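You operate a simulated robot arm through the tools that you are given. There is no shell and no other tool. Be economical: measure what you need, move in short steps, check, and stop when the job is done.

You run a simulated two-armed robot. Do the job below in one go: nothing can be reset, and whatever is moved stays where it is left.

TASK
Turn the gate dial to 0.15 mm. Turn the blow dial to at 160. Take the roller pad and put it on the steel table plate. Put three of the rollers from the bridge deck on the step tread. Open the flag drawer, take the orange flag from the flag tray and put it on the wooden table plate, then shut the drawer. The order is free. Set down upright: roller pad.

The check looks at the end state, three seconds after you hand in, the way a careful person would. Anything else that was tipped, shoved, dropped, spilled or broken makes it a failure.

THE ROBOT
Two 7-joint arms with fingered hands on one trunk, on a base that drives. Base frame: it is fixed to the floor where the robot stands at the start and does not move with it; the origin is under the middle of the robot, x ahead of it, y to its left, z up. Readings come in mm, degrees, newtons and seconds.
The left shoulder is at the start at [25, 125, 1328], the right one opposite. Places, roughly: blow dial [300, 300, 1000]; flag drawer [2700, -1500, 700]; gate dial [500, 0, 1200]; orange flag (3x10x4 cm) [2700, -1700, 700]; roller (4x4x11 cm) [700, 900, 1000]; roller pad (6x5x9 cm) [600, 800, 900]; steel table plate [-500, -3000, 800]; step tread [-1600, 700, 400]; wooden table plate [700, -4700, 800]. Payload 4 kg a hand.
Tool frame (each hand has its own): the origin (TCP) lies between the finger pads and is the grasp point; the fingertips stand 29 mm ahead of it; z points along the fingers, y is the line along which they close. The gripper opens to 100 mm. The gripper's body begins 34 mm behind the TCP. The gripper is a hand of 5 fingers: y runs from the thumb to the fingers, the wrist lies at [-15, -105, -177] in the tool frame.
Orientation is that of the tool frame in the base frame, as [roll, pitch, yaw] about the fixed x, y, z axes, in that order (R = Rz(yaw) Ry(pitch) Rx(roll)). With the fingers straight down and the wrist toward the robot, the tool's x, y and z point along [0, 1, 0], [1, 0, 0] and [0, 0, -1] of the base frame.

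THE INTERFACE
- The arms move only by the tool play_rows. It takes "left_commands", "right_commands" or both (then of equal length, played together; a hand with none holds still); each is a list of rows, each an object (a shift or turn left out is 0) with "slide": the shift along the base's x, y, z in units of 50 mm (1.0 is 50 mm), a list of three; "delta_rot": the turn, a rotation vector about the base's x, y, z in units of 4 degrees (1.0 is 4 degrees), a list of three. In form: [{"slide": [x, y, z], "delta_rot": [ax, ay, az]}, ...]. A call has 1 to 10 rows; each row shifts and turns the commanded pose from where the row before left it. A call with a number of a shift or a turn outside -1 to 1 is refused whole. A row lasts 0.2 s, in which the tool goes at most 50 mm and 8.6 degrees; a call with a longer step from one row to the next is refused whole. Where a pose cannot be reached the arm comes as near as it can. A force on the tool above 40 N (or 10 N above the force at the start of the call, whichever is more), or a blocked arm, ends the call early, and 0.2 s more pass. In this call time passes only in rows, and 0.2 s behind the last. It gives the time, the measured TCP pose, the force on the tool (base axes), the opening and the grip force at its end, in the units of the frame above (readings bear some noise), with the torque about the TCP (base axes, N m) and any sound that the robot's microphone picked up, and new pictures: "views" is both (left out), scene, wrist or none (wrist: the cameras of the hands that moved).
- Cameras (640 x 400 px; columns grow to the right, rows downward): "scene" is now at [108.6, 55.8, 1491.1]; the picture's right is [0.58, -0.81, -0.00], its down [-0.20, -0.15, -0.97] and it looks along [0.79, 0.56, -0.25] (base axes); focal length 214 px, centre (320, 200). "left" rides on the left gripper at [-66, -86, -121] in its tool frame; the picture's right is [-0.76, -0.31, 0.58], its down [0.59, -0.70, 0.40] and it looks along [0.28, 0.64, 0.71] (tool axes); focal length 247 px, centre (320, 200). "right" rides on the right gripper at [66, -86, -121] in its tool frame; the picture's right is [-0.76, 0.31, -0.58], its down [-0.59, -0.70, 0.40] and it looks along [-0.28, 0.64, 0.71] (tool axes); focal length 247 px, centre (320, 200). There is no depth. A picture from a camera that has moved, and an enlarged one, comes with that camera's place and axes in the base frame and with its lens.
- move_column(by): slides the trunk up (or, below 0, down) by that many mm; the arms and the scene camera ride with it, the base frame stays. It gives what a move gives, with no picture.
- steer(legs): drives the robot by 1 to 6 legs, each [ahead, turn to the left] in mm and degrees, along the robot's own axes; the way and the turn of a leg run together, so that a leg with both is an arc; at most 1500 mm and 180 degrees a leg. The arms and the cameras ride along, it lands a little off, and it stops where it bumps. It gives what a move gives, and a new picture of the scene camera.
- set_fingers(index, middle, ring, little, thumb_bend, thumb_turn, hand): sets how far each is bent, from 0 (flat) to 1 (curled in); at 0.3 the hand is open as for a grip, at 0.7 the pads meet at the TCP. One left out holds its place. A second passes; each finger stops where it meets its share of the squeeze, and holds until it gets a number again. It is the only way to open and close the hand. It gives what a move gives, with no picture; readings hold the bend of each and the force on index, middle, ring, little, thumb and palm. thumb_turn goes from beside the hand (0) to across from the fingers (1), as for a grip.
- pan_tilt(pan, tilt): turns the head with the scene camera to pan (to the left, within 80 degrees either way) and tilt (down, from -29 to 69), counted from straight ahead of the robot. It gives what a move gives, and a new picture of the scene camera.
- zoom(camera, box): a new picture of the part [left, top, right, bottom] of that camera's present view, enlarged. The clock stands still meanwhile.
- finish_job(): hands the job in; it is judged then, once.

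Go step by step. Nothing tells you exact positions but the pictures and the camera data: compare them with the known pose of the tool, close in by small moves and look again before you grip or let go. The budget is 207 turns and 260 pictures, counting those below and the enlarged ones. Unless the task says otherwise, let go and move clear before handing in.

The tools are called as a command line: name --argument value ..., lists and objects as JSON in quotes. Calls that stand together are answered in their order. play_rows: Moves the arms, as the interface text tells. Its arguments: {"type":"object","properties":{"left_commands":{"type":"array","items":{"type":"object","properties":{"slide":{"type":"array","items":{"type":"number"}},"delta_rot":{"type":"array","items":{"type":"number"}}}}},"right_commands":{"type":"array","items":{"type":"object","properties":{"slide":{"type":"array","items":{"type":"number"}},"delta_rot":{"type":"array","items":{"type":"number"}}}}},"views":{"type":"string","enum":["both","scene","wrist","none"]}},"required":[]} The other tools are called the same way: move_column (by) slides the trunk up or down; set_fingers (index, middle, ring, little, thumb_bend, thumb_turn, hand) moves the fingers one by one; steer (legs) drives the base; pan_tilt (pan, tilt) turns the head that bears the scene camera; zoom (camera, box) takes an enlarged picture of a part of a camera's view; finish_job () hands the job in.

At the start:

```text
t: 0.0
left_tool_pos: [329.6, 431.5, 1492.9]
left_ee_rot: [-180.0, 0.0, 90.1]
left_contact_force: [0.1, 0.5, -0.3]
left_moment: [0.01, 0.03, 0.03]
left_opening: 99.3
left_finger_force: 0.1
left_shape: jaw
left_bend: [0.3, 0.3, 0.3, 0.3, 0.3, 0.98]
left_finger forces: [0.0, 0.0, 0.0, 0.0, 0.1, 0.0]
right_tool_pos: [449.0, 50.3, 1565.6]
right_ee_rot: [179.9, -0.1, 90.0]
right_contact_force: [0.1, 0.3, 0.0]
right_moment: [-0.02, 0.03, -0.01]
right_opening: 100.1
right_finger_force: 0.0
right_shape: jaw
right_bend: [0.3, 0.3, 0.3, 0.3, 0.3, 0.98]
right_finger forces: [0.0, 0.1, 0.0, 0.1, 0.0, 0.1]
trunk travel left (down, up): [-525.0, 222.0]
robot x, y, heading: [1.5, -0.0, -0.1]
head pan, tilt: [35.6, 14.5]
```

scene: 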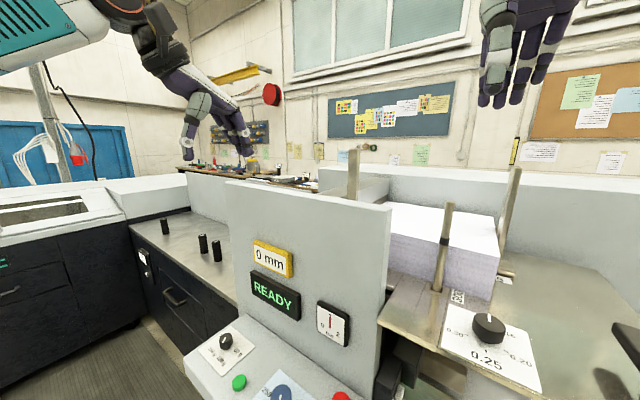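
right: 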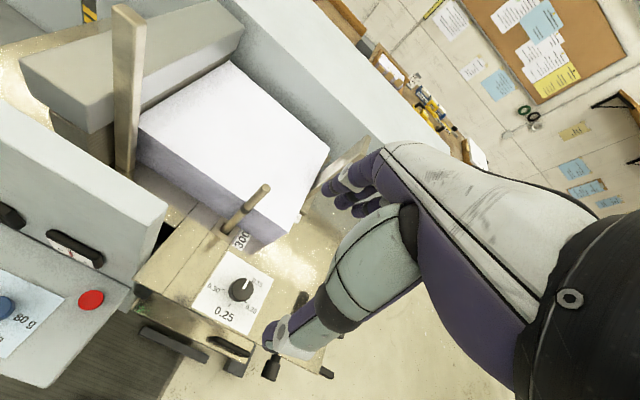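
left: 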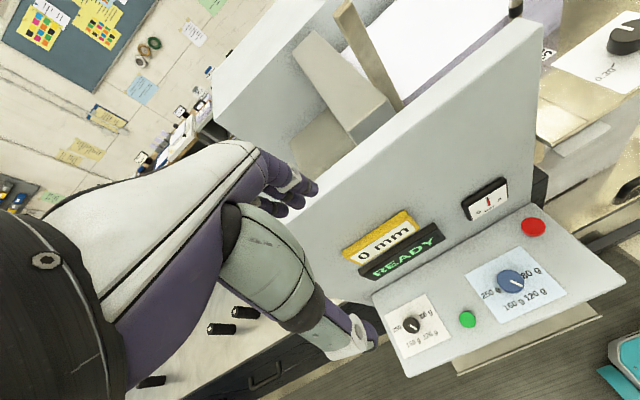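

I see the press feeder with several dials; the gate dial is likely the one reading 0.25, and two dials on the panel need telling apart. I zoom in on them.

zoom --camera "left" --box '[340, 180, 640, 380]'

zoom --camera "right" --box '[180, 220, 340, 340]'

pan_tilt --pan 20 --tilt 50

```text
2.00 times, centred on (490, 280) of left
camera zoom: at [243.3, 366.6, 1612.6], right [-0.31, -0.76, -0.58], down [-0.7, 0.59, -0.4], along [0.64, 0.28, -0.71], focal length 494 px, centre (-20, 40)
```

zoom: 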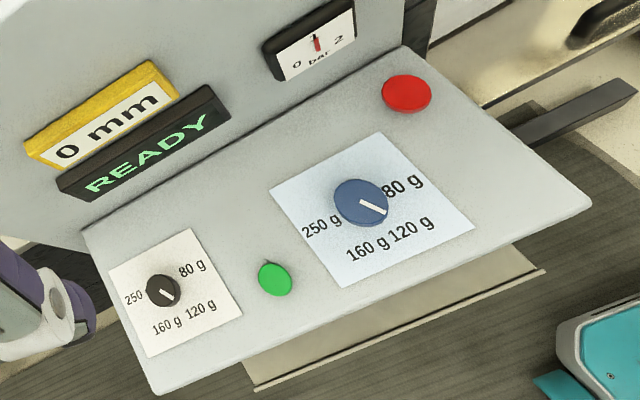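

```text
3.33 times, centred on (260, 280) of right
camera zoom: at [364.5, 117.2, 1685.8], right [0.31, -0.76, 0.58], down [-0.7, -0.59, -0.4], along [0.64, -0.28, -0.71], focal length 823 px, centre (520, -67)
```

zoom: 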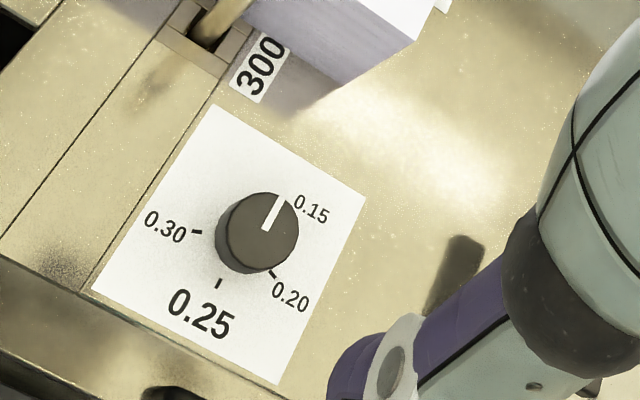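

```text
t: 1.0
left_tool_pos: [329.1, 432.4, 1491.5]
left_ee_rot: [-180.0, 0.0, 90.0]
left_contact_force: [0.7, -0.8, -0.3]
left_moment: [0.01, 0.0, 0.01]
left_opening: 99.8
left_finger_force: 0.0
left_shape: jaw
left_bend: [0.3, 0.3, 0.3, 0.3, 0.3, 0.98]
left_finger forces: [0.1, 0.1, 0.0, 0.1, 0.1, 0.0]
right_tool_pos: [448.6, 51.2, 1564.2]
right_ee_rot: [180.0, 0.0, 90.0]
right_contact_force: [0.2, 0.9, 0.5]
right_moment: [0.04, 0.06, -0.04]
right_opening: 99.8
right_finger_force: 0.1
right_shape: jaw
right_bend: [0.3, 0.3, 0.3, 0.3, 0.3, 0.98]
right_finger forces: [0.0, 0.0, 0.1, 0.0, 0.0, 0.1]
trunk travel left (down, up): [-525.0, 222.0]
robot x, y, heading: [1.2, 3.5, -0.2]
head pan, tilt: [20.0, 50.0]
camera scene: at [105.0, 27.9, 1436.7], right [0.34, -0.94, 0.0], down [-0.72, -0.26, -0.64], along [0.6, 0.22, -0.77], focal length 214 px, centre (320, 200)
```

scene: 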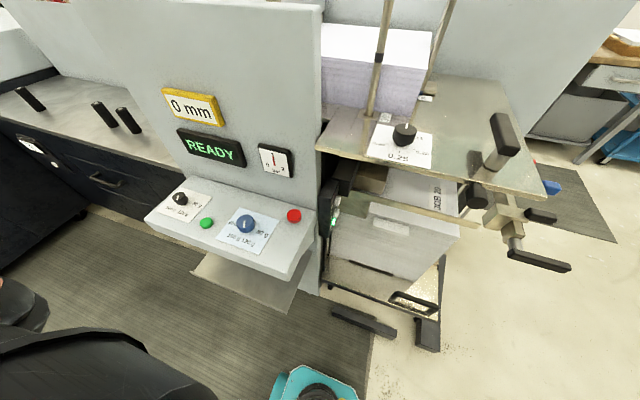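

zoom --camera "scene" --box '[364, 110, 444, 170]'

zoom --camera "scene" --box '[140, 170, 320, 280]'

zoom --camera "left" --box '[460, 240, 580, 330]'

```text
6.67 times, centred on (404, 140) of scene
camera zoom: at [105.0, 27.9, 1436.7], right [0.34, -0.94, 0.0], down [-0.72, -0.26, -0.64], along [0.6, 0.22, -0.77], focal length 1430 px, centre (-240, 600)
```

zoom: 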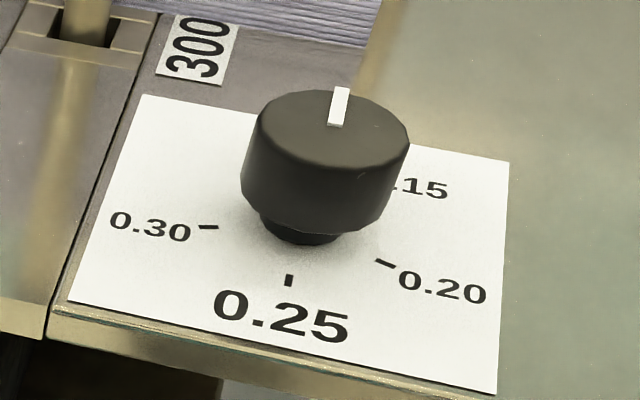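

```text
3.56 times, centred on (230, 225) of scene
camera zoom: at [105.0, 27.9, 1436.7], right [0.34, -0.94, 0.0], down [-0.72, -0.26, -0.64], along [0.6, 0.22, -0.77], focal length 763 px, centre (640, 111)
```

zoom: 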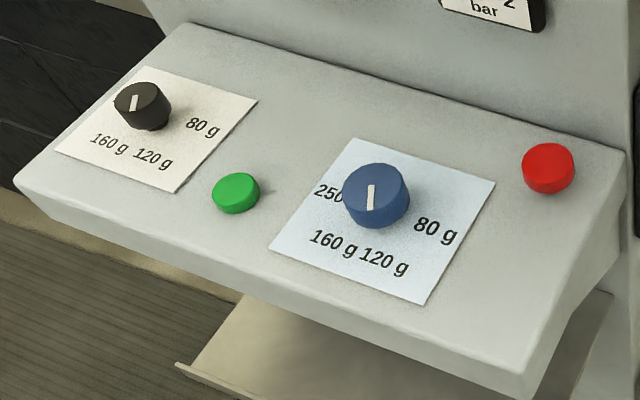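

```text
4.44 times, centred on (520, 285) of left
camera zoom: at [243.3, 366.7, 1612.6], right [-0.31, -0.76, -0.58], down [-0.7, 0.59, -0.4], along [0.64, 0.28, -0.71], focal length 1098 px, centre (-569, -178)
```

zoom: 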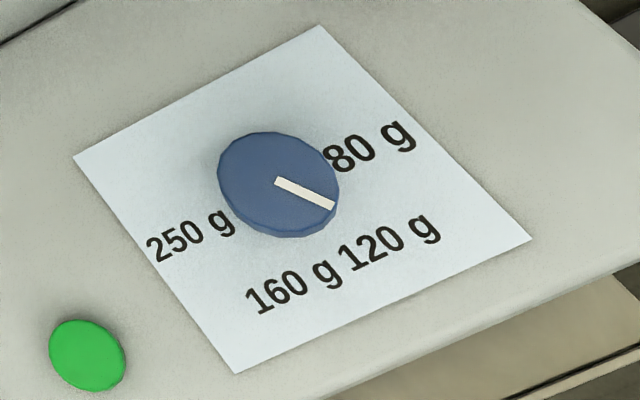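

Blue dial lies at about [328, 311, 972] (matches the blow dial), the gate knob at about [490, 0, 1200] with its pointer toward +x; 0.15 is roughly 42° clockwise from it. I bring the right hand above the gate knob, pre-turned by 24°.

play_rows --right_commands '[{"slide": [0.13, -0.17, -0.78], "delta_rot": [0, 0, 1]}, {"slide": [0.13, -0.17, -0.78], "delta_rot": [0, 0, 1]}, {"slide": [0.13, -0.17, -0.78], "delta_rot": [0, 0, 1]}, {"slide": [0.13, -0.17, -0.78], "delta_rot": [0, 0, 1]}, {"slide": [0.13, -0.17, -0.78], "delta_rot": [0, 0, 1]}, {"slide": [0.13, -0.17, -0.78], "delta_rot": [0, 0, 1]}]'

```text
t: 2.4
left_tool_pos: [329.5, 431.3, 1492.3]
left_ee_rot: [180.0, -0.1, 90.1]
left_contact_force: [-0.3, 0.1, 0.2]
left_moment: [0.02, 0.0, -0.01]
left_opening: 99.8
left_finger_force: 0.0
left_shape: jaw
left_bend: [0.3, 0.3, 0.3, 0.3, 0.3, 0.98]
left_finger forces: [0.0, 0.1, 0.0, 0.0, 0.0, 0.0]
right_tool_pos: [488.1, -0.7, 1330.0]
right_ee_rot: [179.9, -0.2, 114.0]
right_contact_force: [0.2, 0.0, -1.2]
right_moment: [-0.02, 0.0, -0.01]
right_opening: 99.9
right_finger_force: 0.1
right_shape: jaw
right_bend: [0.3, 0.3, 0.3, 0.3, 0.3, 0.98]
right_finger forces: [0.0, 0.0, 0.0, 0.0, 0.0, 0.0]
trunk travel left (down, up): [-525.0, 222.0]
robot x, y, heading: [-2.7, -0.4, 0.1]
head pan, tilt: [20.0, 50.0]
camera scene: at [105.9, 26.7, 1436.5], right [0.34, -0.94, 0.0], down [-0.72, -0.26, -0.64], along [0.6, 0.22, -0.77], focal length 214 px, centre (320, 200)
camera right: at [384.8, 24.3, 1451.1], right [0.59, -0.57, 0.58], down [-0.4, -0.82, -0.4], along [0.7, 0.0, -0.71], focal length 247 px, centre (320, 200)
```

scene: 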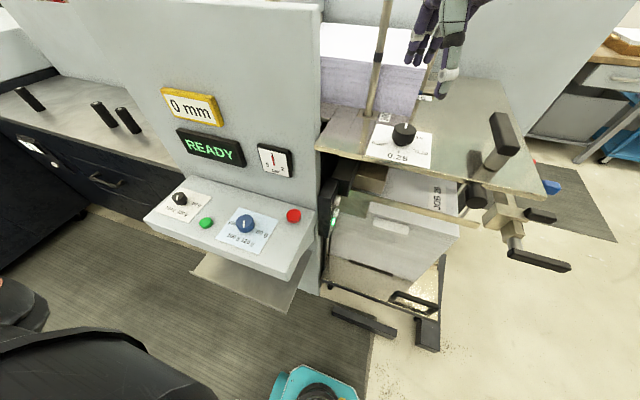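
right: 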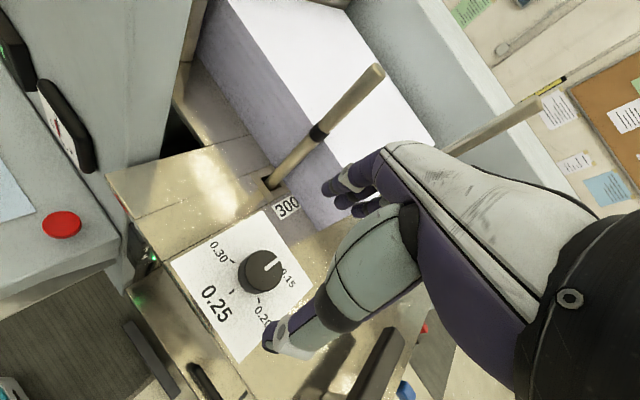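

zoom --camera "right" --box '[180, 200, 340, 300]'

```text
4.00 times, centred on (260, 250) of right
camera zoom: at [384.8, 24.3, 1451.1], right [0.59, -0.57, 0.58], down [-0.4, -0.82, -0.4], along [0.7, 0.0, -0.71], focal length 988 px, centre (560, 0)
```

zoom: 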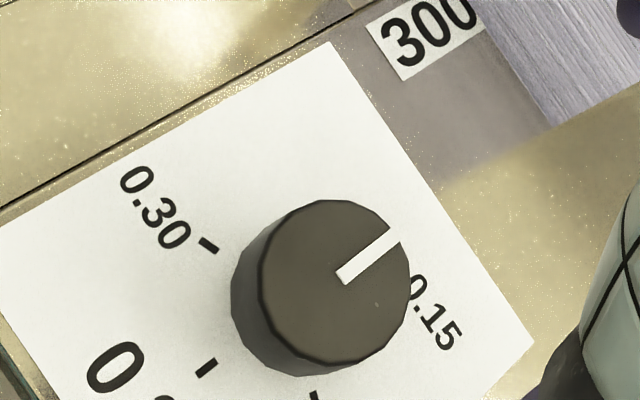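

The gate knob top is at about [502, -1, 1203] (radius 21), its pointer at about -1° and 0.15 at about -45°. I lower the right hand around it.

play_rows --right_commands '[{"slide": [0.14, 0, -0.7]}, {"slide": [0.14, 0, -0.7]}, {"slide": [0, 0, -0.5]}, {"slide": [0, 0, -0.38]}]'

```text
t: 3.4
left_tool_pos: [329.3, 432.3, 1492.3]
left_ee_rot: [-180.0, -0.1, 90.1]
left_contact_force: [0.6, 0.1, 0.2]
left_moment: [0.02, 0.01, 0.02]
left_opening: 99.7
left_finger_force: 0.1
left_shape: jaw
left_bend: [0.3, 0.3, 0.3, 0.3, 0.3, 0.98]
left_finger forces: [0.1, 0.0, 0.0, 0.0, 0.0, 0.1]
right_tool_pos: [502.1, -0.6, 1215.7]
right_ee_rot: [180.0, -0.1, 114.0]
right_contact_force: [-0.5, 0.4, -0.5]
right_moment: [-0.01, 0.02, -0.02]
right_opening: 100.0
right_finger_force: 0.0
right_shape: jaw
right_bend: [0.3, 0.3, 0.3, 0.3, 0.3, 0.98]
right_finger forces: [0.1, 0.0, 0.0, 0.0, 0.0, 0.1]
trunk travel left (down, up): [-525.0, 222.0]
robot x, y, heading: [-0.1, 1.7, -0.1]
head pan, tilt: [20.0, 50.0]
camera scene: at [105.2, 27.7, 1436.6], right [0.34, -0.94, 0.0], down [-0.72, -0.26, -0.64], along [0.6, 0.22, -0.77], focal length 214 px, centre (320, 200)
camera right: at [398.2, 25.7, 1337.6], right [0.59, -0.57, 0.58], down [-0.4, -0.82, -0.4], along [0.7, 0.0, -0.71], focal length 247 px, centre (320, 200)
```

scene: 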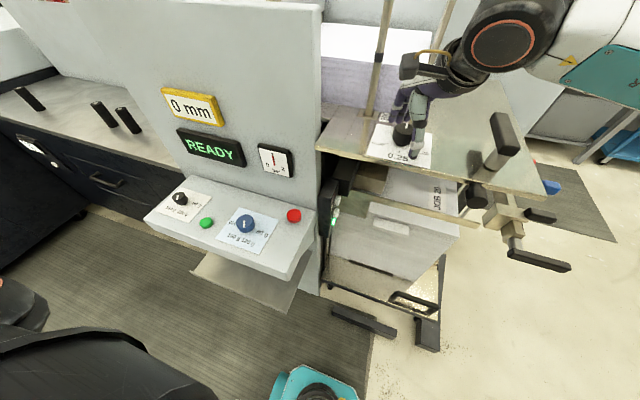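
right: 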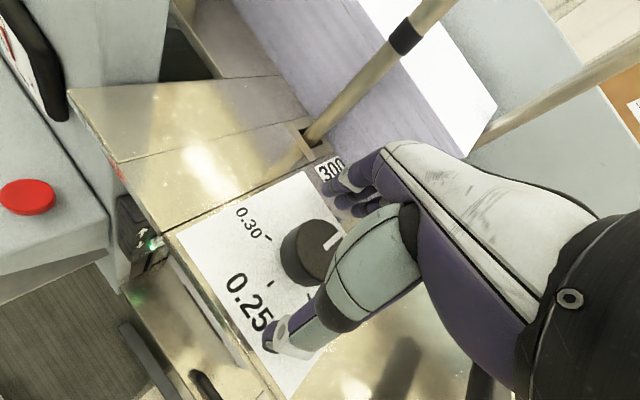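

set_fingers --hand "right" --index 0.65 --middle 0.65 --ring 0.65 --little 0.65 --thumb_bend 0.65

zoom --camera "right" --box '[200, 130, 460, 370]'

```text
t: 4.4
left_tool_pos: [329.8, 432.3, 1492.0]
left_ee_rot: [180.0, 0.0, 90.1]
left_contact_force: [0.3, -0.9, 0.0]
left_moment: [0.01, 0.01, 0.01]
left_opening: 100.0
left_finger_force: 0.1
left_shape: jaw
left_bend: [0.3, 0.3, 0.3, 0.3, 0.3, 0.98]
left_finger forces: [0.0, 0.0, 0.0, 0.0, 0.0, 0.0]
right_tool_pos: [498.9, 0.1, 1217.4]
right_ee_rot: [-180.0, -0.1, 114.0]
right_contact_force: [-1.8, -0.4, -1.1]
right_moment: [-0.08, 0.09, 0.05]
right_opening: 35.8
right_finger_force: 8.0
right_shape: fingers
right_bend: [0.6, 0.62, 0.65, 0.65, 0.58, 0.97]
right_finger forces: [4.8, 2.3, 0.0, 0.0, 8.6, 0.0]
trunk travel left (down, up): [-525.0, 222.0]
robot x, y, heading: [2.6, 2.6, 0.0]
head pan, tilt: [20.0, 50.0]
```

```text
1.67 times, centred on (330, 250) of right
camera zoom: at [398.0, 25.6, 1338.0], right [0.59, -0.57, 0.58], down [-0.4, -0.82, -0.4], along [0.7, 0.0, -0.71], focal length 412 px, centre (303, 117)
```

zoom: 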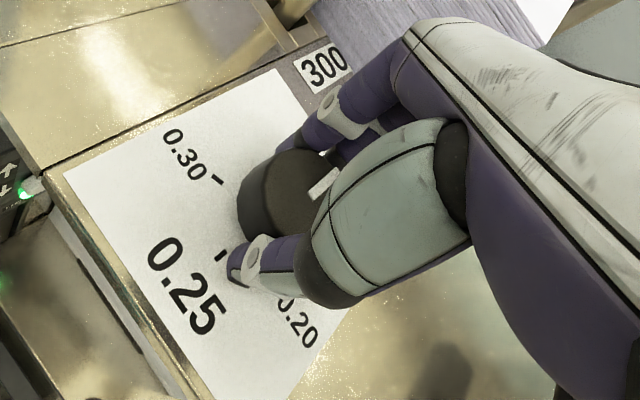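

Index, middle and thumb hold the knob. I turn it clockwise by 40° and look.

play_rows --right_commands '[{"delta_rot": [0, 0, -1]}, {"delta_rot": [0, 0, -1]}, {"delta_rot": [0, 0, -1]}, {"delta_rot": [0, 0, -1]}, {"delta_rot": [0, 0, -1]}, {"delta_rot": [0, 0, -1]}, {"delta_rot": [0, 0, -1]}, {"delta_rot": [0, 0, -1]}, {"delta_rot": [0, 0, -1]}, {"delta_rot": [0, 0, -1]}]' --views "wrist"

```text
t: 6.6
left_tool_pos: [328.1, 430.8, 1491.4]
left_ee_rot: [179.9, -0.1, 90.1]
left_contact_force: [-0.1, 0.4, -0.5]
left_moment: [-0.03, -0.03, 0.01]
left_opening: 99.8
left_finger_force: 0.1
left_shape: jaw
left_bend: [0.3, 0.3, 0.3, 0.3, 0.3, 0.98]
left_finger forces: [0.1, 0.1, 0.0, 0.0, 0.1, 0.0]
right_tool_pos: [501.3, -0.2, 1216.1]
right_ee_rot: [-180.0, 0.0, 74.0]
right_contact_force: [-1.4, -6.0, 1.0]
right_moment: [-0.15, 0.07, 0.02]
right_opening: 35.4
right_finger_force: 8.5
right_shape: fingers
right_bend: [0.6, 0.61, 0.65, 0.65, 0.58, 0.99]
right_finger forces: [4.6, 4.4, 0.0, 0.0, 7.7, 0.0]
trunk travel left (down, up): [-525.0, 222.0]
robot x, y, heading: [-1.8, 0.7, -0.1]
head pan, tilt: [20.0, 50.0]
camera right: at [438.6, 86.1, 1337.7], right [0.08, -0.81, 0.58], down [-0.84, -0.37, -0.4], along [0.54, -0.45, -0.71], focal length 247 px, centre (320, 200)
```

right: 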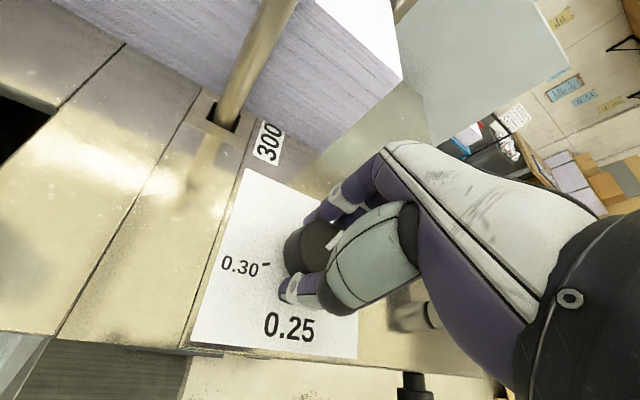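

play_rows --right_commands '[{"delta_rot": [0, 0, -0.6]}, {"delta_rot": [0, 0, -0.6]}]' --views "none"

set_fingers --hand "right" --index 0.3 --middle 0.3 --ring 0.3 --little 0.3 --thumb_bend 0.3

play_rows --right_commands '[{"slide": [0, 0, 0.6]}, {"slide": [0, 0, 1]}, {"slide": [-0.6, 0, 1]}]' --views "wrist"

zoom --camera "right" --box '[200, 170, 400, 310]'

zoom --camera "scene" --box '[364, 110, 444, 170]'

```text
t: 7.2
left_tool_pos: [329.2, 429.7, 1491.9]
left_ee_rot: [179.9, -0.1, 90.1]
left_contact_force: [0.7, -0.7, -0.4]
left_moment: [0.0, 0.01, 0.05]
left_opening: 99.9
left_finger_force: 0.0
left_shape: jaw
left_bend: [0.3, 0.3, 0.3, 0.3, 0.3, 0.98]
left_finger forces: [0.1, 0.0, 0.1, 0.1, 0.1, 0.1]
right_tool_pos: [500.8, -2.0, 1216.0]
right_ee_rot: [-180.0, 0.0, 69.2]
right_contact_force: [-2.0, -6.9, 2.1]
right_moment: [-0.15, 0.1, 0.07]
right_opening: 35.0
right_finger_force: 8.1
right_shape: fingers
right_bend: [0.6, 0.61, 0.65, 0.65, 0.58, 0.99]
right_finger forces: [4.2, 4.5, 0.0, 0.0, 7.9, 0.1]
trunk travel left (down, up): [-525.0, 222.0]
robot x, y, heading: [1.3, 0.1, -0.2]
head pan, tilt: [20.0, 50.0]
```

```text
t: 8.2
left_tool_pos: [329.1, 432.0, 1491.4]
left_ee_rot: [-180.0, -0.1, 90.1]
left_contact_force: [0.2, 0.5, 0.6]
left_moment: [0.03, 0.0, 0.02]
left_opening: 99.7
left_finger_force: 0.0
left_shape: jaw
left_bend: [0.3, 0.3, 0.3, 0.3, 0.3, 0.98]
left_finger forces: [0.0, 0.0, 0.1, 0.0, 0.0, 0.0]
right_tool_pos: [500.8, -0.7, 1215.9]
right_ee_rot: [-180.0, -0.1, 69.2]
right_contact_force: [0.2, 0.2, 0.3]
right_moment: [-0.03, 0.02, -0.01]
right_opening: 98.6
right_finger_force: 0.0
right_shape: fingers
right_bend: [0.3, 0.3, 0.3, 0.3, 0.3, 0.98]
right_finger forces: [0.0, 0.0, 0.0, 0.0, 0.0, 0.0]
trunk travel left (down, up): [-525.0, 222.0]
robot x, y, heading: [0.3, -2.6, 0.2]
head pan, tilt: [20.0, 50.0]
```

```text
refused: row 3 steps farther than a row can; nothing moved
```

```text
2.86 times, centred on (300, 240) of right
camera zoom: at [446.3, 92.3, 1337.6], right [0.02, -0.82, 0.58], down [-0.87, -0.3, -0.4], along [0.5, -0.49, -0.71], focal length 706 px, centre (377, 86)
```

zoom: 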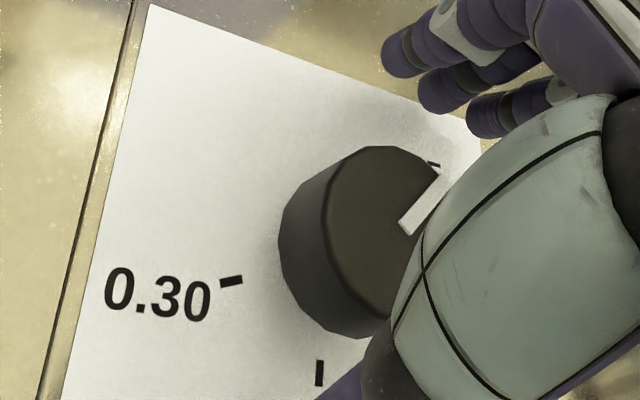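

```text
6.67 times, centred on (404, 140) of scene
camera zoom: at [104.9, 27.6, 1436.6], right [0.34, -0.94, 0.0], down [-0.72, -0.26, -0.64], along [0.6, 0.22, -0.77], focal length 1430 px, centre (-240, 600)
```

zoom: 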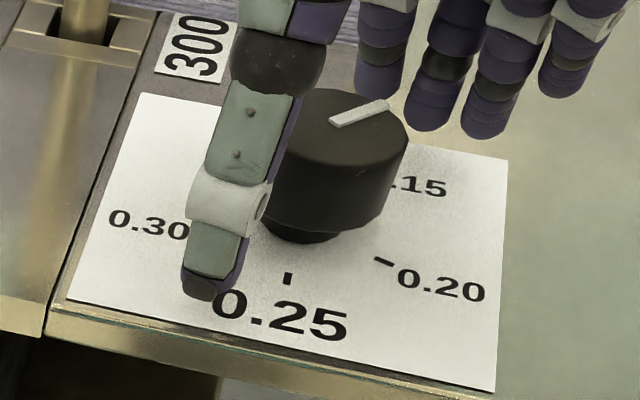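

play_rows --right_commands '[{"slide": [0, 0, 0.6]}, {"slide": [0, 0, 1]}, {"slide": [0, -0.4, 0.9]}, {"slide": [0, -0.4, 0.9]}]' --views "wrist"

zoom --camera "right" --box '[180, 190, 340, 310]'

zoom --camera "scene" --box '[364, 110, 444, 170]'

```text
t: 9.2
left_tool_pos: [327.9, 431.5, 1491.8]
left_ee_rot: [179.9, 0.0, 90.1]
left_contact_force: [0.9, -0.4, 0.0]
left_moment: [0.02, 0.0, -0.01]
left_opening: 99.9
left_finger_force: 0.1
left_shape: jaw
left_bend: [0.3, 0.3, 0.3, 0.3, 0.3, 0.98]
left_finger forces: [0.1, 0.0, 0.1, 0.1, 0.0, 0.1]
right_tool_pos: [501.3, -40.4, 1386.2]
right_ee_rot: [179.8, 0.1, 69.2]
right_contact_force: [-0.6, -0.2, 0.1]
right_moment: [0.0, -0.03, -0.02]
right_opening: 98.8
right_finger_force: 0.0
right_shape: fingers
right_bend: [0.3, 0.3, 0.3, 0.3, 0.3, 0.98]
right_finger forces: [0.0, 0.1, 0.0, 0.0, 0.1, 0.1]
trunk travel left (down, up): [-525.0, 222.0]
robot x, y, heading: [0.6, -1.3, -0.0]
head pan, tilt: [20.0, 50.0]
camera right: at [446.2, 52.4, 1507.8], right [0.02, -0.82, 0.58], down [-0.87, -0.3, -0.4], along [0.5, -0.49, -0.71], focal length 247 px, centre (320, 200)
```

right: 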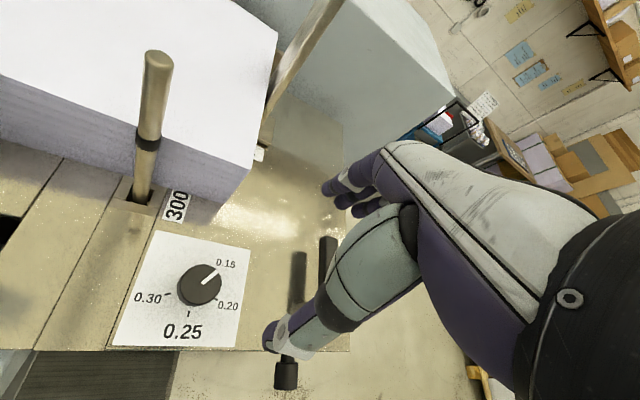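

```text
3.33 times, centred on (260, 250) of right
camera zoom: at [446.2, 52.4, 1507.8], right [0.02, -0.82, 0.58], down [-0.87, -0.3, -0.4], along [0.5, -0.49, -0.71], focal length 823 px, centre (520, 33)
```

zoom: 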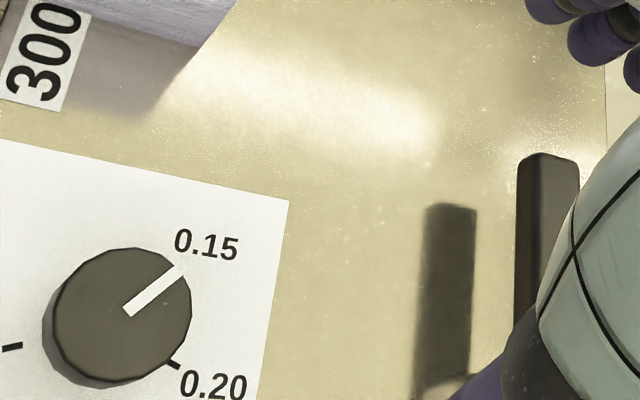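

```text
6.67 times, centred on (404, 140) of scene
camera zoom: at [104.2, 27.8, 1436.7], right [0.34, -0.94, 0.0], down [-0.72, -0.26, -0.64], along [0.6, 0.22, -0.77], focal length 1430 px, centre (-240, 600)
```

zoom: 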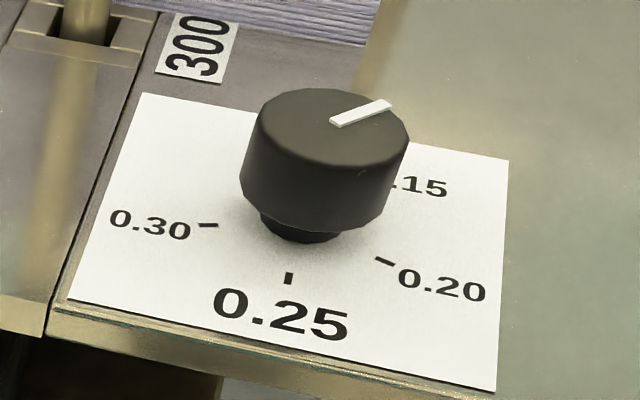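

The pointer seems close to 0.15. I look from straight above to confirm.

play_rows --right_commands '[{"slide": [0.6, -0.6, 0]}, {"slide": [0.6, -0.6, 0]}]' --views "none"

zoom --camera "right" --box '[60, 280, 220, 400]'

```text
t: 9.8
left_tool_pos: [329.8, 432.3, 1491.9]
left_ee_rot: [-179.9, 0.1, 90.1]
left_contact_force: [0.3, -0.5, 0.3]
left_moment: [0.01, 0.01, 0.01]
left_opening: 99.7
left_finger_force: 0.1
left_shape: jaw
left_bend: [0.3, 0.3, 0.3, 0.3, 0.3, 0.98]
left_finger forces: [0.0, 0.1, 0.1, 0.0, 0.0, 0.1]
right_tool_pos: [563.2, -100.7, 1385.5]
right_ee_rot: [-180.0, -0.1, 69.2]
right_contact_force: [-0.3, -0.9, 0.5]
right_moment: [-0.01, 0.03, 0.03]
right_opening: 98.7
right_finger_force: 0.0
right_shape: fingers
right_bend: [0.3, 0.3, 0.3, 0.3, 0.3, 0.98]
right_finger forces: [0.0, 0.0, 0.0, 0.0, 0.0, 0.0]
trunk travel left (down, up): [-525.0, 222.0]
robot x, y, heading: [-1.3, -1.4, -0.0]
head pan, tilt: [20.0, 50.0]
```

```text
3.33 times, centred on (140, 340) of right
camera zoom: at [508.2, -8.5, 1506.9], right [0.02, -0.82, 0.58], down [-0.87, -0.3, -0.4], along [0.5, -0.49, -0.71], focal length 823 px, centre (920, -267)
```

zoom: 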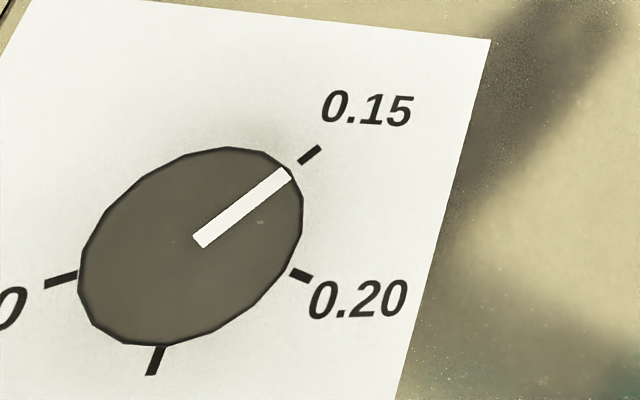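

The gate dial points exactly at the 0.15 tick. The blue blow dial sits on a nearly flat panel (z≈945, knob centre [328, 311]), pointer at 120 (210°), 160 being at 150°, so it needs −60°. I lower the left hand above it, pre-turned by 20°, and park the right hand a bit higher.

play_rows --left_commands '[{"slide": [0, -0.268, -0.86], "delta_rot": [0, 0, 1]}, {"slide": [0, -0.268, -0.86], "delta_rot": [0, 0, 1]}, {"slide": [0, -0.268, -0.86], "delta_rot": [0, 0, 1]}, {"slide": [0, -0.268, -0.86], "delta_rot": [0, 0, 1]}, {"slide": [0, -0.268, -0.86], "delta_rot": [0, 0, 1]}, {"slide": [0, -0.268, -0.86]}, {"slide": [0, -0.268, -0.86]}, {"slide": [0, -0.268, -0.86]}, {"slide": [0, -0.268, -0.86]}]' --right_commands '[{"slide": [0, 0, 0.8]}, {"slide": [-0.4, -0.4, 0.5]}, {"slide": [-0.4, -0.4, 0]}, {"slide": [-0.4, -0.4, 0]}, {"slide": [-0.4, -0.4, 0]}, {"slide": [-0.4, 0, 0]}, {"slide": [-0.4, 0, 0]}, {"slide": [-0.4, 0, 0]}, {"slide": [-0.4, 0, 0]}]'

```text
t: 11.8
left_tool_pos: [363.8, 333.4, 1110.1]
left_ee_rot: [180.0, 0.0, 110.1]
left_contact_force: [0.1, 0.2, -1.0]
left_moment: [0.0, -0.01, -0.01]
left_opening: 99.9
left_finger_force: 0.1
left_shape: jaw
left_bend: [0.3, 0.3, 0.3, 0.3, 0.3, 0.98]
left_finger forces: [0.0, 0.0, 0.0, 0.0, 0.0, 0.0]
left hand out of reach, approached as far as the arm can: row 6, 7, 8
right_tool_pos: [401.1, -180.7, 1451.6]
right_ee_rot: [180.0, 0.1, 69.1]
right_contact_force: [-0.3, 0.1, -0.3]
right_moment: [-0.01, -0.02, 0.02]
right_opening: 98.5
right_finger_force: 0.0
right_shape: fingers
right_bend: [0.3, 0.3, 0.3, 0.3, 0.3, 0.98]
right_finger forces: [0.0, 0.1, 0.0, 0.1, 0.0, 0.1]
trunk travel left (down, up): [-525.0, 222.0]
robot x, y, heading: [-0.1, 0.6, 0.1]
head pan, tilt: [20.0, 50.0]
camera scene: at [104.9, 27.9, 1436.6], right [0.34, -0.94, 0.0], down [-0.72, -0.26, -0.64], along [0.6, 0.22, -0.77], focal length 214 px, centre (320, 200)
camera right: at [346.7, -87.5, 1572.8], right [0.02, -0.82, 0.58], down [-0.87, -0.3, -0.4], along [0.5, -0.49, -0.71], focal length 247 px, centre (320, 200)
camera left: at [304.9, 241.3, 1230.7], right [-0.03, -0.82, -0.58], down [-0.86, 0.31, -0.4], along [0.51, 0.49, -0.71], focal length 247 px, centre (320, 200)
```

scene: 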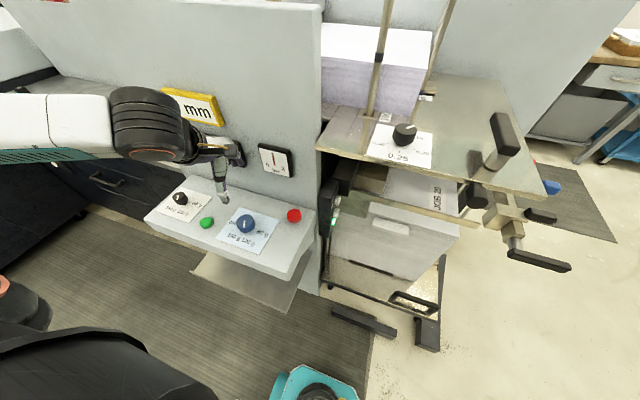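
right: 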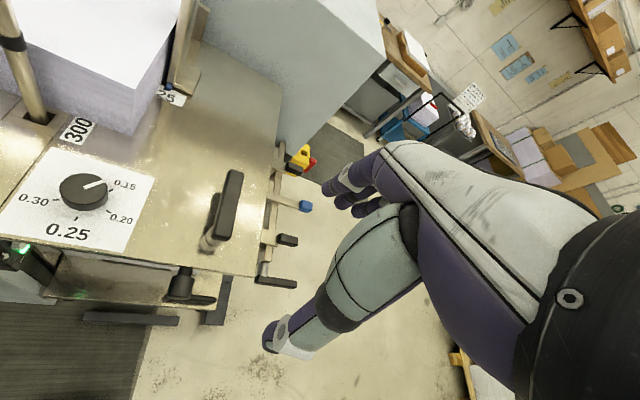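
left: 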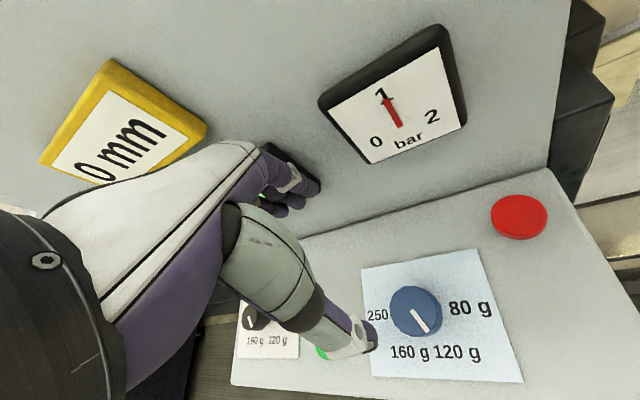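

The left arm cannot reach so near the body; I back the base off 150 mm for better reach.

steer --legs '[[-150, 0]]'

```text
t: 13.2
left_tool_pos: [213.2, 334.4, 1110.2]
left_ee_rot: [-180.0, 0.0, 110.2]
left_contact_force: [0.0, 0.0, 0.2]
left_moment: [0.03, -0.05, 0.01]
left_opening: 100.0
left_finger_force: 0.0
left_shape: jaw
left_bend: [0.3, 0.3, 0.3, 0.3, 0.3, 0.98]
left_finger forces: [0.0, 0.0, 0.0, 0.0, 0.0, 0.1]
right_tool_pos: [254.1, -179.7, 1450.8]
right_ee_rot: [179.8, -0.1, 69.4]
right_contact_force: [0.2, -0.3, 0.0]
right_moment: [-0.01, 0.0, 0.0]
right_opening: 98.5
right_finger_force: 0.2
right_shape: fingers
right_bend: [0.3, 0.3, 0.3, 0.3, 0.3, 0.98]
right_finger forces: [0.0, 0.0, 0.1, 0.0, 0.0, 0.1]
trunk travel left (down, up): [-525.0, 222.0]
robot x, y, heading: [-152.1, -3.4, -0.0]
head pan, tilt: [20.0, 50.0]
camera scene: at [-44.6, 27.8, 1436.6], right [0.35, -0.94, 0.0], down [-0.72, -0.26, -0.64], along [0.6, 0.22, -0.77], focal length 214 px, centre (320, 200)
```

scene: 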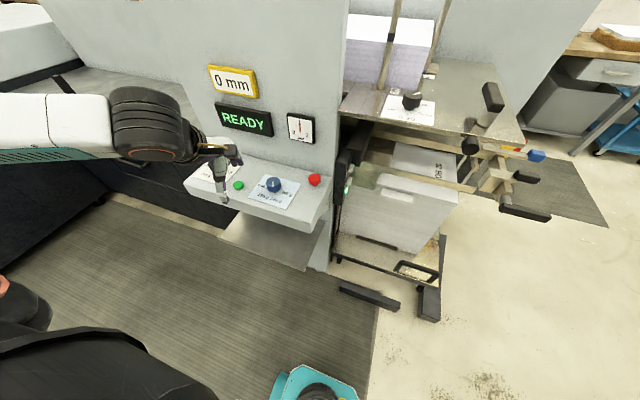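

play_rows --left_commands '[{"slide": [0.77, -0.15, -0.3]}, {"slide": [0.77, -0.15, -0.3]}, {"slide": [0.77, -0.15, -0.3]}]'

```text
t: 14.0
left_tool_pos: [330.1, 310.6, 1065.0]
left_ee_rot: [-179.9, 0.0, 110.3]
left_contact_force: [0.1, -0.7, -0.2]
left_moment: [0.0, 0.03, 0.02]
left_opening: 100.1
left_finger_force: 0.1
left_shape: jaw
left_bend: [0.3, 0.3, 0.3, 0.3, 0.3, 0.98]
left_finger forces: [0.0, 0.0, 0.0, 0.0, 0.0, 0.0]
right_tool_pos: [255.7, -179.0, 1451.5]
right_ee_rot: [-180.0, 0.0, 69.4]
right_contact_force: [0.9, -0.3, -0.2]
right_moment: [0.04, 0.06, -0.01]
right_opening: 98.5
right_finger_force: 0.1
right_shape: fingers
right_bend: [0.3, 0.3, 0.3, 0.3, 0.3, 0.98]
right_finger forces: [0.0, 0.0, 0.0, 0.1, 0.0, 0.0]
trunk travel left (down, up): [-525.0, 222.0]
robot x, y, heading: [-148.0, -3.2, 0.2]
head pan, tilt: [20.0, 50.0]
camera scene: at [-42.3, 27.6, 1436.4], right [0.35, -0.94, 0.0], down [-0.72, -0.26, -0.64], along [0.6, 0.22, -0.77], focal length 214 px, centre (320, 200)
camera left: at [272.3, 219.9, 1185.3], right [-0.03, -0.82, -0.58], down [-0.86, 0.31, -0.4], along [0.5, 0.49, -0.71], focal length 247 px, centre (320, 200)
```

scene: 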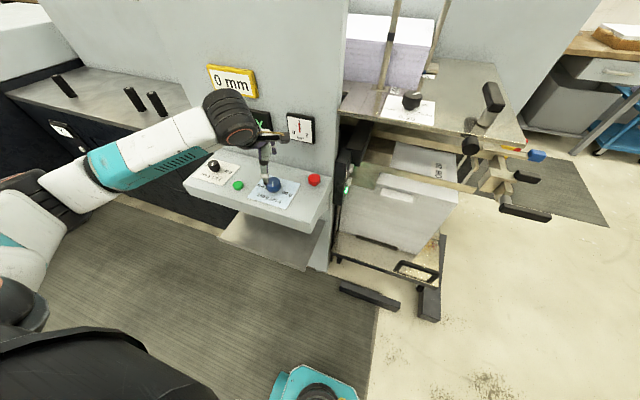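
left: 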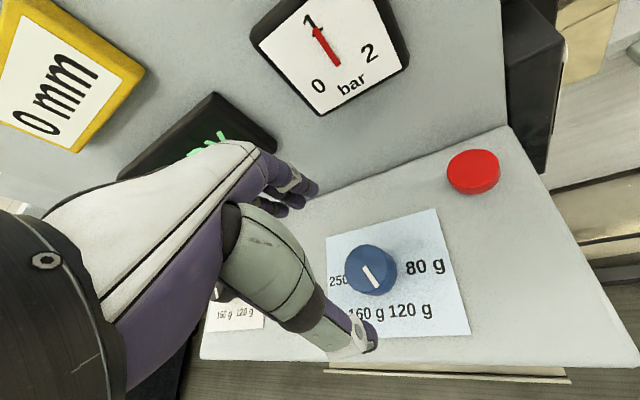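

play_rows --left_commands '[{"slide": [0, 0, -0.7]}, {"slide": [0, 0, -0.6]}, {"slide": [0, 0, -0.3]}]' --views "wrist"

```text
t: 14.8
left_tool_pos: [328.4, 311.9, 985.0]
left_ee_rot: [179.9, -0.1, 110.3]
left_contact_force: [-0.5, -0.1, 0.0]
left_moment: [0.02, 0.03, 0.0]
left_opening: 99.7
left_finger_force: 0.1
left_shape: jaw
left_bend: [0.3, 0.3, 0.3, 0.3, 0.3, 0.98]
left_finger forces: [0.1, 0.0, 0.1, 0.0, 0.1, 0.0]
right_tool_pos: [252.9, -178.3, 1450.8]
right_ee_rot: [-179.9, -0.2, 69.4]
right_contact_force: [-0.8, 0.3, -0.2]
right_moment: [0.03, -0.02, -0.02]
right_opening: 98.4
right_finger_force: 0.0
right_shape: fingers
right_bend: [0.3, 0.3, 0.3, 0.3, 0.3, 0.98]
right_finger forces: [0.0, 0.0, 0.0, 0.0, 0.1, 0.1]
trunk travel left (down, up): [-525.0, 222.0]
robot x, y, heading: [-147.4, 0.7, 0.3]
head pan, tilt: [20.0, 50.0]
camera left: at [270.7, 220.4, 1106.1], right [-0.03, -0.82, -0.58], down [-0.86, 0.31, -0.4], along [0.5, 0.49, -0.71], focal length 247 px, centre (320, 200)
```

left: 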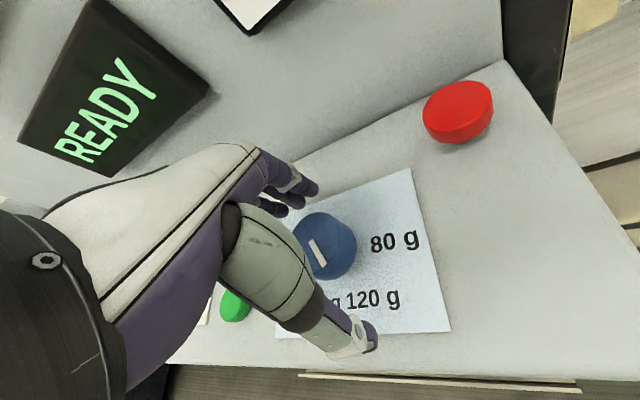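

set_fingers --hand "left" --index 0.65 --middle 0.65 --ring 0.65 --little 0.65 --thumb_bend 0.65

play_rows --left_commands '[{"delta_rot": [0, 0, -1]}, {"delta_rot": [0, 0, -1]}, {"delta_rot": [0, 0, -1]}, {"delta_rot": [0, 0, -1]}, {"delta_rot": [0, 0, -1]}, {"delta_rot": [0, 0, -1]}, {"delta_rot": [0, 0, -1]}, {"delta_rot": [0, 0, -1]}, {"delta_rot": [0, 0, -1]}, {"delta_rot": [0, 0, -1]}]' --views "wrist"

```text
t: 15.8
left_tool_pos: [329.9, 313.1, 985.6]
left_ee_rot: [179.9, -0.1, 110.4]
left_contact_force: [11.4, 3.7, 2.0]
left_moment: [0.12, -0.17, 0.01]
left_opening: 37.7
left_finger_force: 11.8
left_shape: fingers
left_bend: [0.54, 0.58, 0.65, 0.65, 0.6, 0.97]
left_finger forces: [10.4, 6.7, 0.0, 0.1, 5.5, 0.0]
right_tool_pos: [254.9, -180.2, 1450.6]
right_ee_rot: [179.9, 0.1, 69.4]
right_contact_force: [0.4, 0.6, -0.3]
right_moment: [0.0, 0.01, 0.03]
right_opening: 98.5
right_finger_force: 0.1
right_shape: fingers
right_bend: [0.3, 0.3, 0.3, 0.3, 0.3, 0.98]
right_finger forces: [0.0, 0.1, 0.1, 0.0, 0.0, 0.1]
trunk travel left (down, up): [-525.0, 222.0]
robot x, y, heading: [-150.2, -1.4, 0.3]
head pan, tilt: [20.0, 50.0]
```

```text
t: 18.0
left_tool_pos: [328.9, 310.2, 985.3]
left_ee_rot: [180.0, 0.1, 70.1]
left_contact_force: [8.4, 2.3, 6.6]
left_moment: [0.09, -0.21, 0.01]
left_opening: 36.5
left_finger_force: 10.4
left_shape: fingers
left_bend: [0.55, 0.58, 0.65, 0.65, 0.6, 0.98]
left_finger forces: [6.8, 6.8, 0.4, 0.1, 6.0, 0.0]
right_tool_pos: [254.2, -179.3, 1450.8]
right_ee_rot: [-180.0, -0.1, 69.5]
right_contact_force: [0.1, -0.4, 0.5]
right_moment: [0.03, 0.0, -0.03]
right_opening: 98.5
right_finger_force: 0.0
right_shape: fingers
right_bend: [0.3, 0.3, 0.3, 0.3, 0.3, 0.98]
right_finger forces: [0.1, 0.0, 0.0, 0.0, 0.0, 0.0]
trunk travel left (down, up): [-525.0, 222.0]
robot x, y, heading: [-152.2, -2.5, 0.2]
head pan, tilt: [20.0, 50.0]
camera left: at [226.0, 278.3, 1105.8], right [-0.55, -0.61, -0.58], down [-0.46, 0.79, -0.4], along [0.7, 0.05, -0.71], focal length 247 px, centre (320, 200)
```

left: 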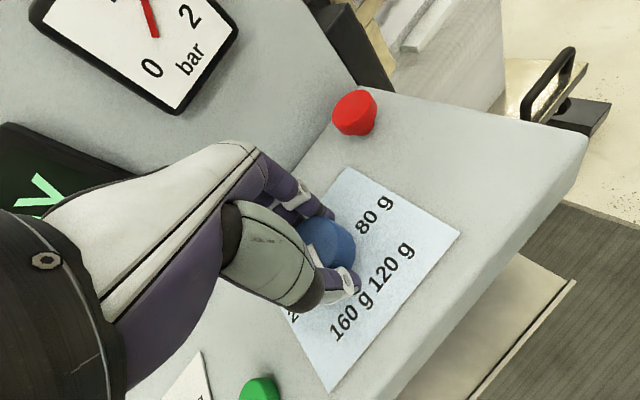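

play_rows --left_commands '[{"delta_rot": [0, 0, -1]}, {"delta_rot": [0, 0, -1]}, {"delta_rot": [0, 0, -1]}, {"delta_rot": [0, 0, -1]}, {"delta_rot": [0, 0, -1]}]' --views "none"

set_fingers --hand "left" --index 0.3 --middle 0.3 --ring 0.3 --little 0.3 --thumb_bend 0.3

play_rows --left_commands '[{"slide": [0, 0, 0.6]}, {"slide": [0, 0, 0.9]}, {"slide": [-0.3, 0, 0.9]}, {"slide": [-0.3, 0, 0.9]}, {"slide": [-0.3, 0, 0.9]}]' --views "both"

zoom --camera "left" --box '[260, 200, 500, 350]'

```text
t: 19.2
left_tool_pos: [329.3, 310.9, 985.1]
left_ee_rot: [179.9, 0.1, 50.3]
left_contact_force: [6.6, 0.4, 5.2]
left_moment: [0.1, -0.13, 0.01]
left_opening: 36.4
left_finger_force: 9.2
left_shape: fingers
left_bend: [0.57, 0.59, 0.65, 0.65, 0.59, 0.98]
left_finger forces: [5.8, 6.3, 0.1, 0.1, 6.6, 0.0]
right_tool_pos: [254.9, -179.0, 1451.6]
right_ee_rot: [-180.0, -0.1, 69.4]
right_contact_force: [0.3, 0.0, 0.9]
right_moment: [-0.01, 0.01, 0.0]
right_opening: 98.6
right_finger_force: 0.1
right_shape: fingers
right_bend: [0.3, 0.3, 0.3, 0.3, 0.3, 0.98]
right_finger forces: [0.0, 0.0, 0.0, 0.0, 0.0, 0.0]
trunk travel left (down, up): [-525.0, 222.0]
robot x, y, heading: [-145.5, -0.2, 0.1]
head pan, tilt: [20.0, 50.0]
```

```text
t: 20.2
left_tool_pos: [327.9, 310.2, 985.2]
left_ee_rot: [180.0, 0.0, 50.3]
left_contact_force: [-1.4, -1.0, -0.5]
left_moment: [-0.01, 0.0, 0.01]
left_opening: 98.6
left_finger_force: 0.0
left_shape: fingers
left_bend: [0.3, 0.3, 0.3, 0.3, 0.3, 0.98]
left_finger forces: [0.1, 0.0, 0.0, 0.0, 0.0, 0.0]
right_tool_pos: [252.8, -179.1, 1452.2]
right_ee_rot: [179.9, -0.1, 69.5]
right_contact_force: [0.0, 1.1, 0.0]
right_moment: [-0.04, 0.01, -0.01]
right_opening: 98.7
right_finger_force: 0.1
right_shape: fingers
right_bend: [0.3, 0.3, 0.3, 0.3, 0.3, 0.98]
right_finger forces: [0.0, 0.1, 0.1, 0.1, 0.0, 0.1]
trunk travel left (down, up): [-525.0, 222.0]
robot x, y, heading: [-147.7, -4.4, 0.3]
head pan, tilt: [20.0, 50.0]
```

```text
t: 21.4
left_tool_pos: [284.3, 310.2, 1195.7]
left_ee_rot: [-179.9, 0.0, 50.2]
left_contact_force: [-0.4, -0.2, 0.3]
left_moment: [0.0, -0.02, -0.01]
left_opening: 98.7
left_finger_force: 0.1
left_shape: fingers
left_bend: [0.3, 0.3, 0.3, 0.3, 0.3, 0.98]
left_finger forces: [0.0, 0.0, 0.0, 0.0, 0.0, 0.1]
right_tool_pos: [252.6, -179.7, 1452.2]
right_ee_rot: [179.8, -0.1, 69.3]
right_contact_force: [0.3, -0.1, -0.9]
right_moment: [0.02, -0.01, 0.02]
right_opening: 98.7
right_finger_force: 0.1
right_shape: fingers
right_bend: [0.3, 0.3, 0.3, 0.3, 0.3, 0.98]
right_finger forces: [0.0, 0.0, 0.0, 0.0, 0.1, 0.0]
trunk travel left (down, up): [-525.0, 222.0]
robot x, y, heading: [-151.6, 0.8, -0.1]
head pan, tilt: [20.0, 50.0]
camera scene: at [-44.8, 27.5, 1436.7], right [0.35, -0.94, 0.0], down [-0.72, -0.26, -0.64], along [0.6, 0.22, -0.77], focal length 214 px, centre (320, 200)
camera left: at [175.1, 314.8, 1316.7], right [-0.72, -0.39, -0.58], down [-0.16, 0.9, -0.4], along [0.67, -0.19, -0.71], focal length 247 px, centre (320, 200)
```

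scene: 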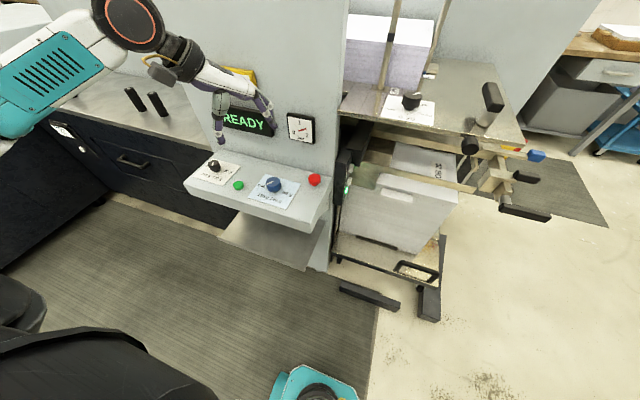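
left: 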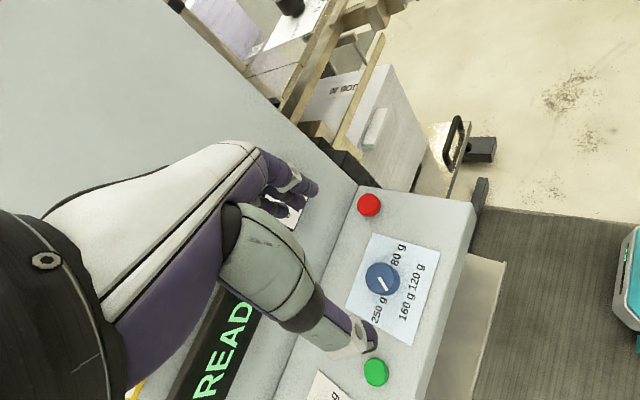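

```text
2.67 times, centred on (380, 275) of left
camera zoom: at [175.1, 314.8, 1316.7], right [-0.72, -0.39, -0.58], down [-0.16, 0.9, -0.4], along [0.67, -0.19, -0.71], focal length 659 px, centre (160, 0)
```

zoom: 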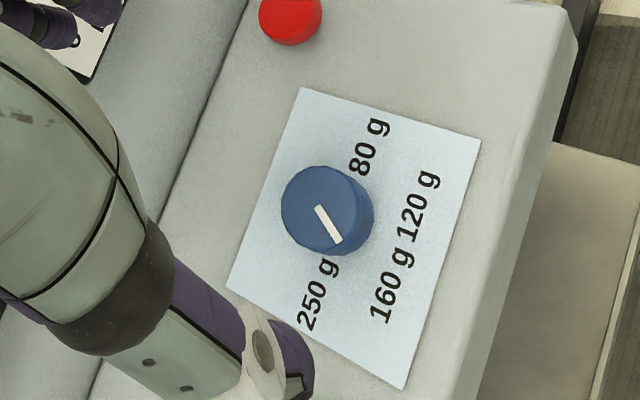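

zoom --camera "left" --box '[340, 225, 440, 350]'

zoom --camera "scene" --box '[245, 165, 305, 210]'

```text
3.20 times, centred on (390, 288) of left
camera zoom: at [175.1, 314.8, 1316.7], right [-0.72, -0.39, -0.58], down [-0.16, 0.9, -0.4], along [0.67, -0.19, -0.71], focal length 790 px, centre (96, -80)
```

zoom: 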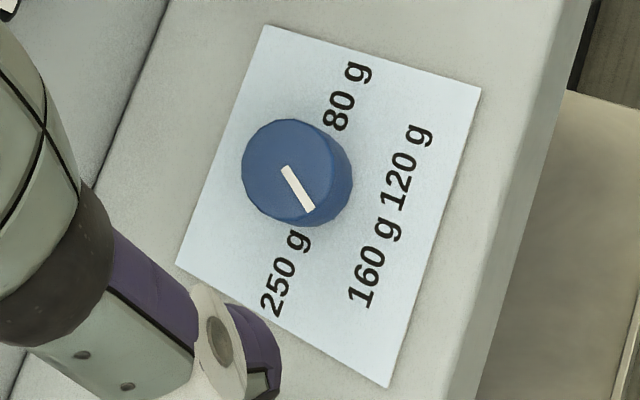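

```text
8.89 times, centred on (275, 188) of scene
camera zoom: at [-44.8, 27.5, 1436.7], right [0.35, -0.94, 0.0], down [-0.72, -0.26, -0.64], along [0.6, 0.22, -0.77], focal length 1906 px, centre (720, 311)
```

zoom: 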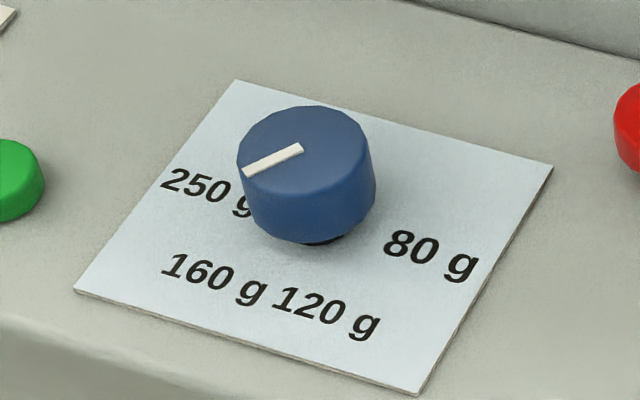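

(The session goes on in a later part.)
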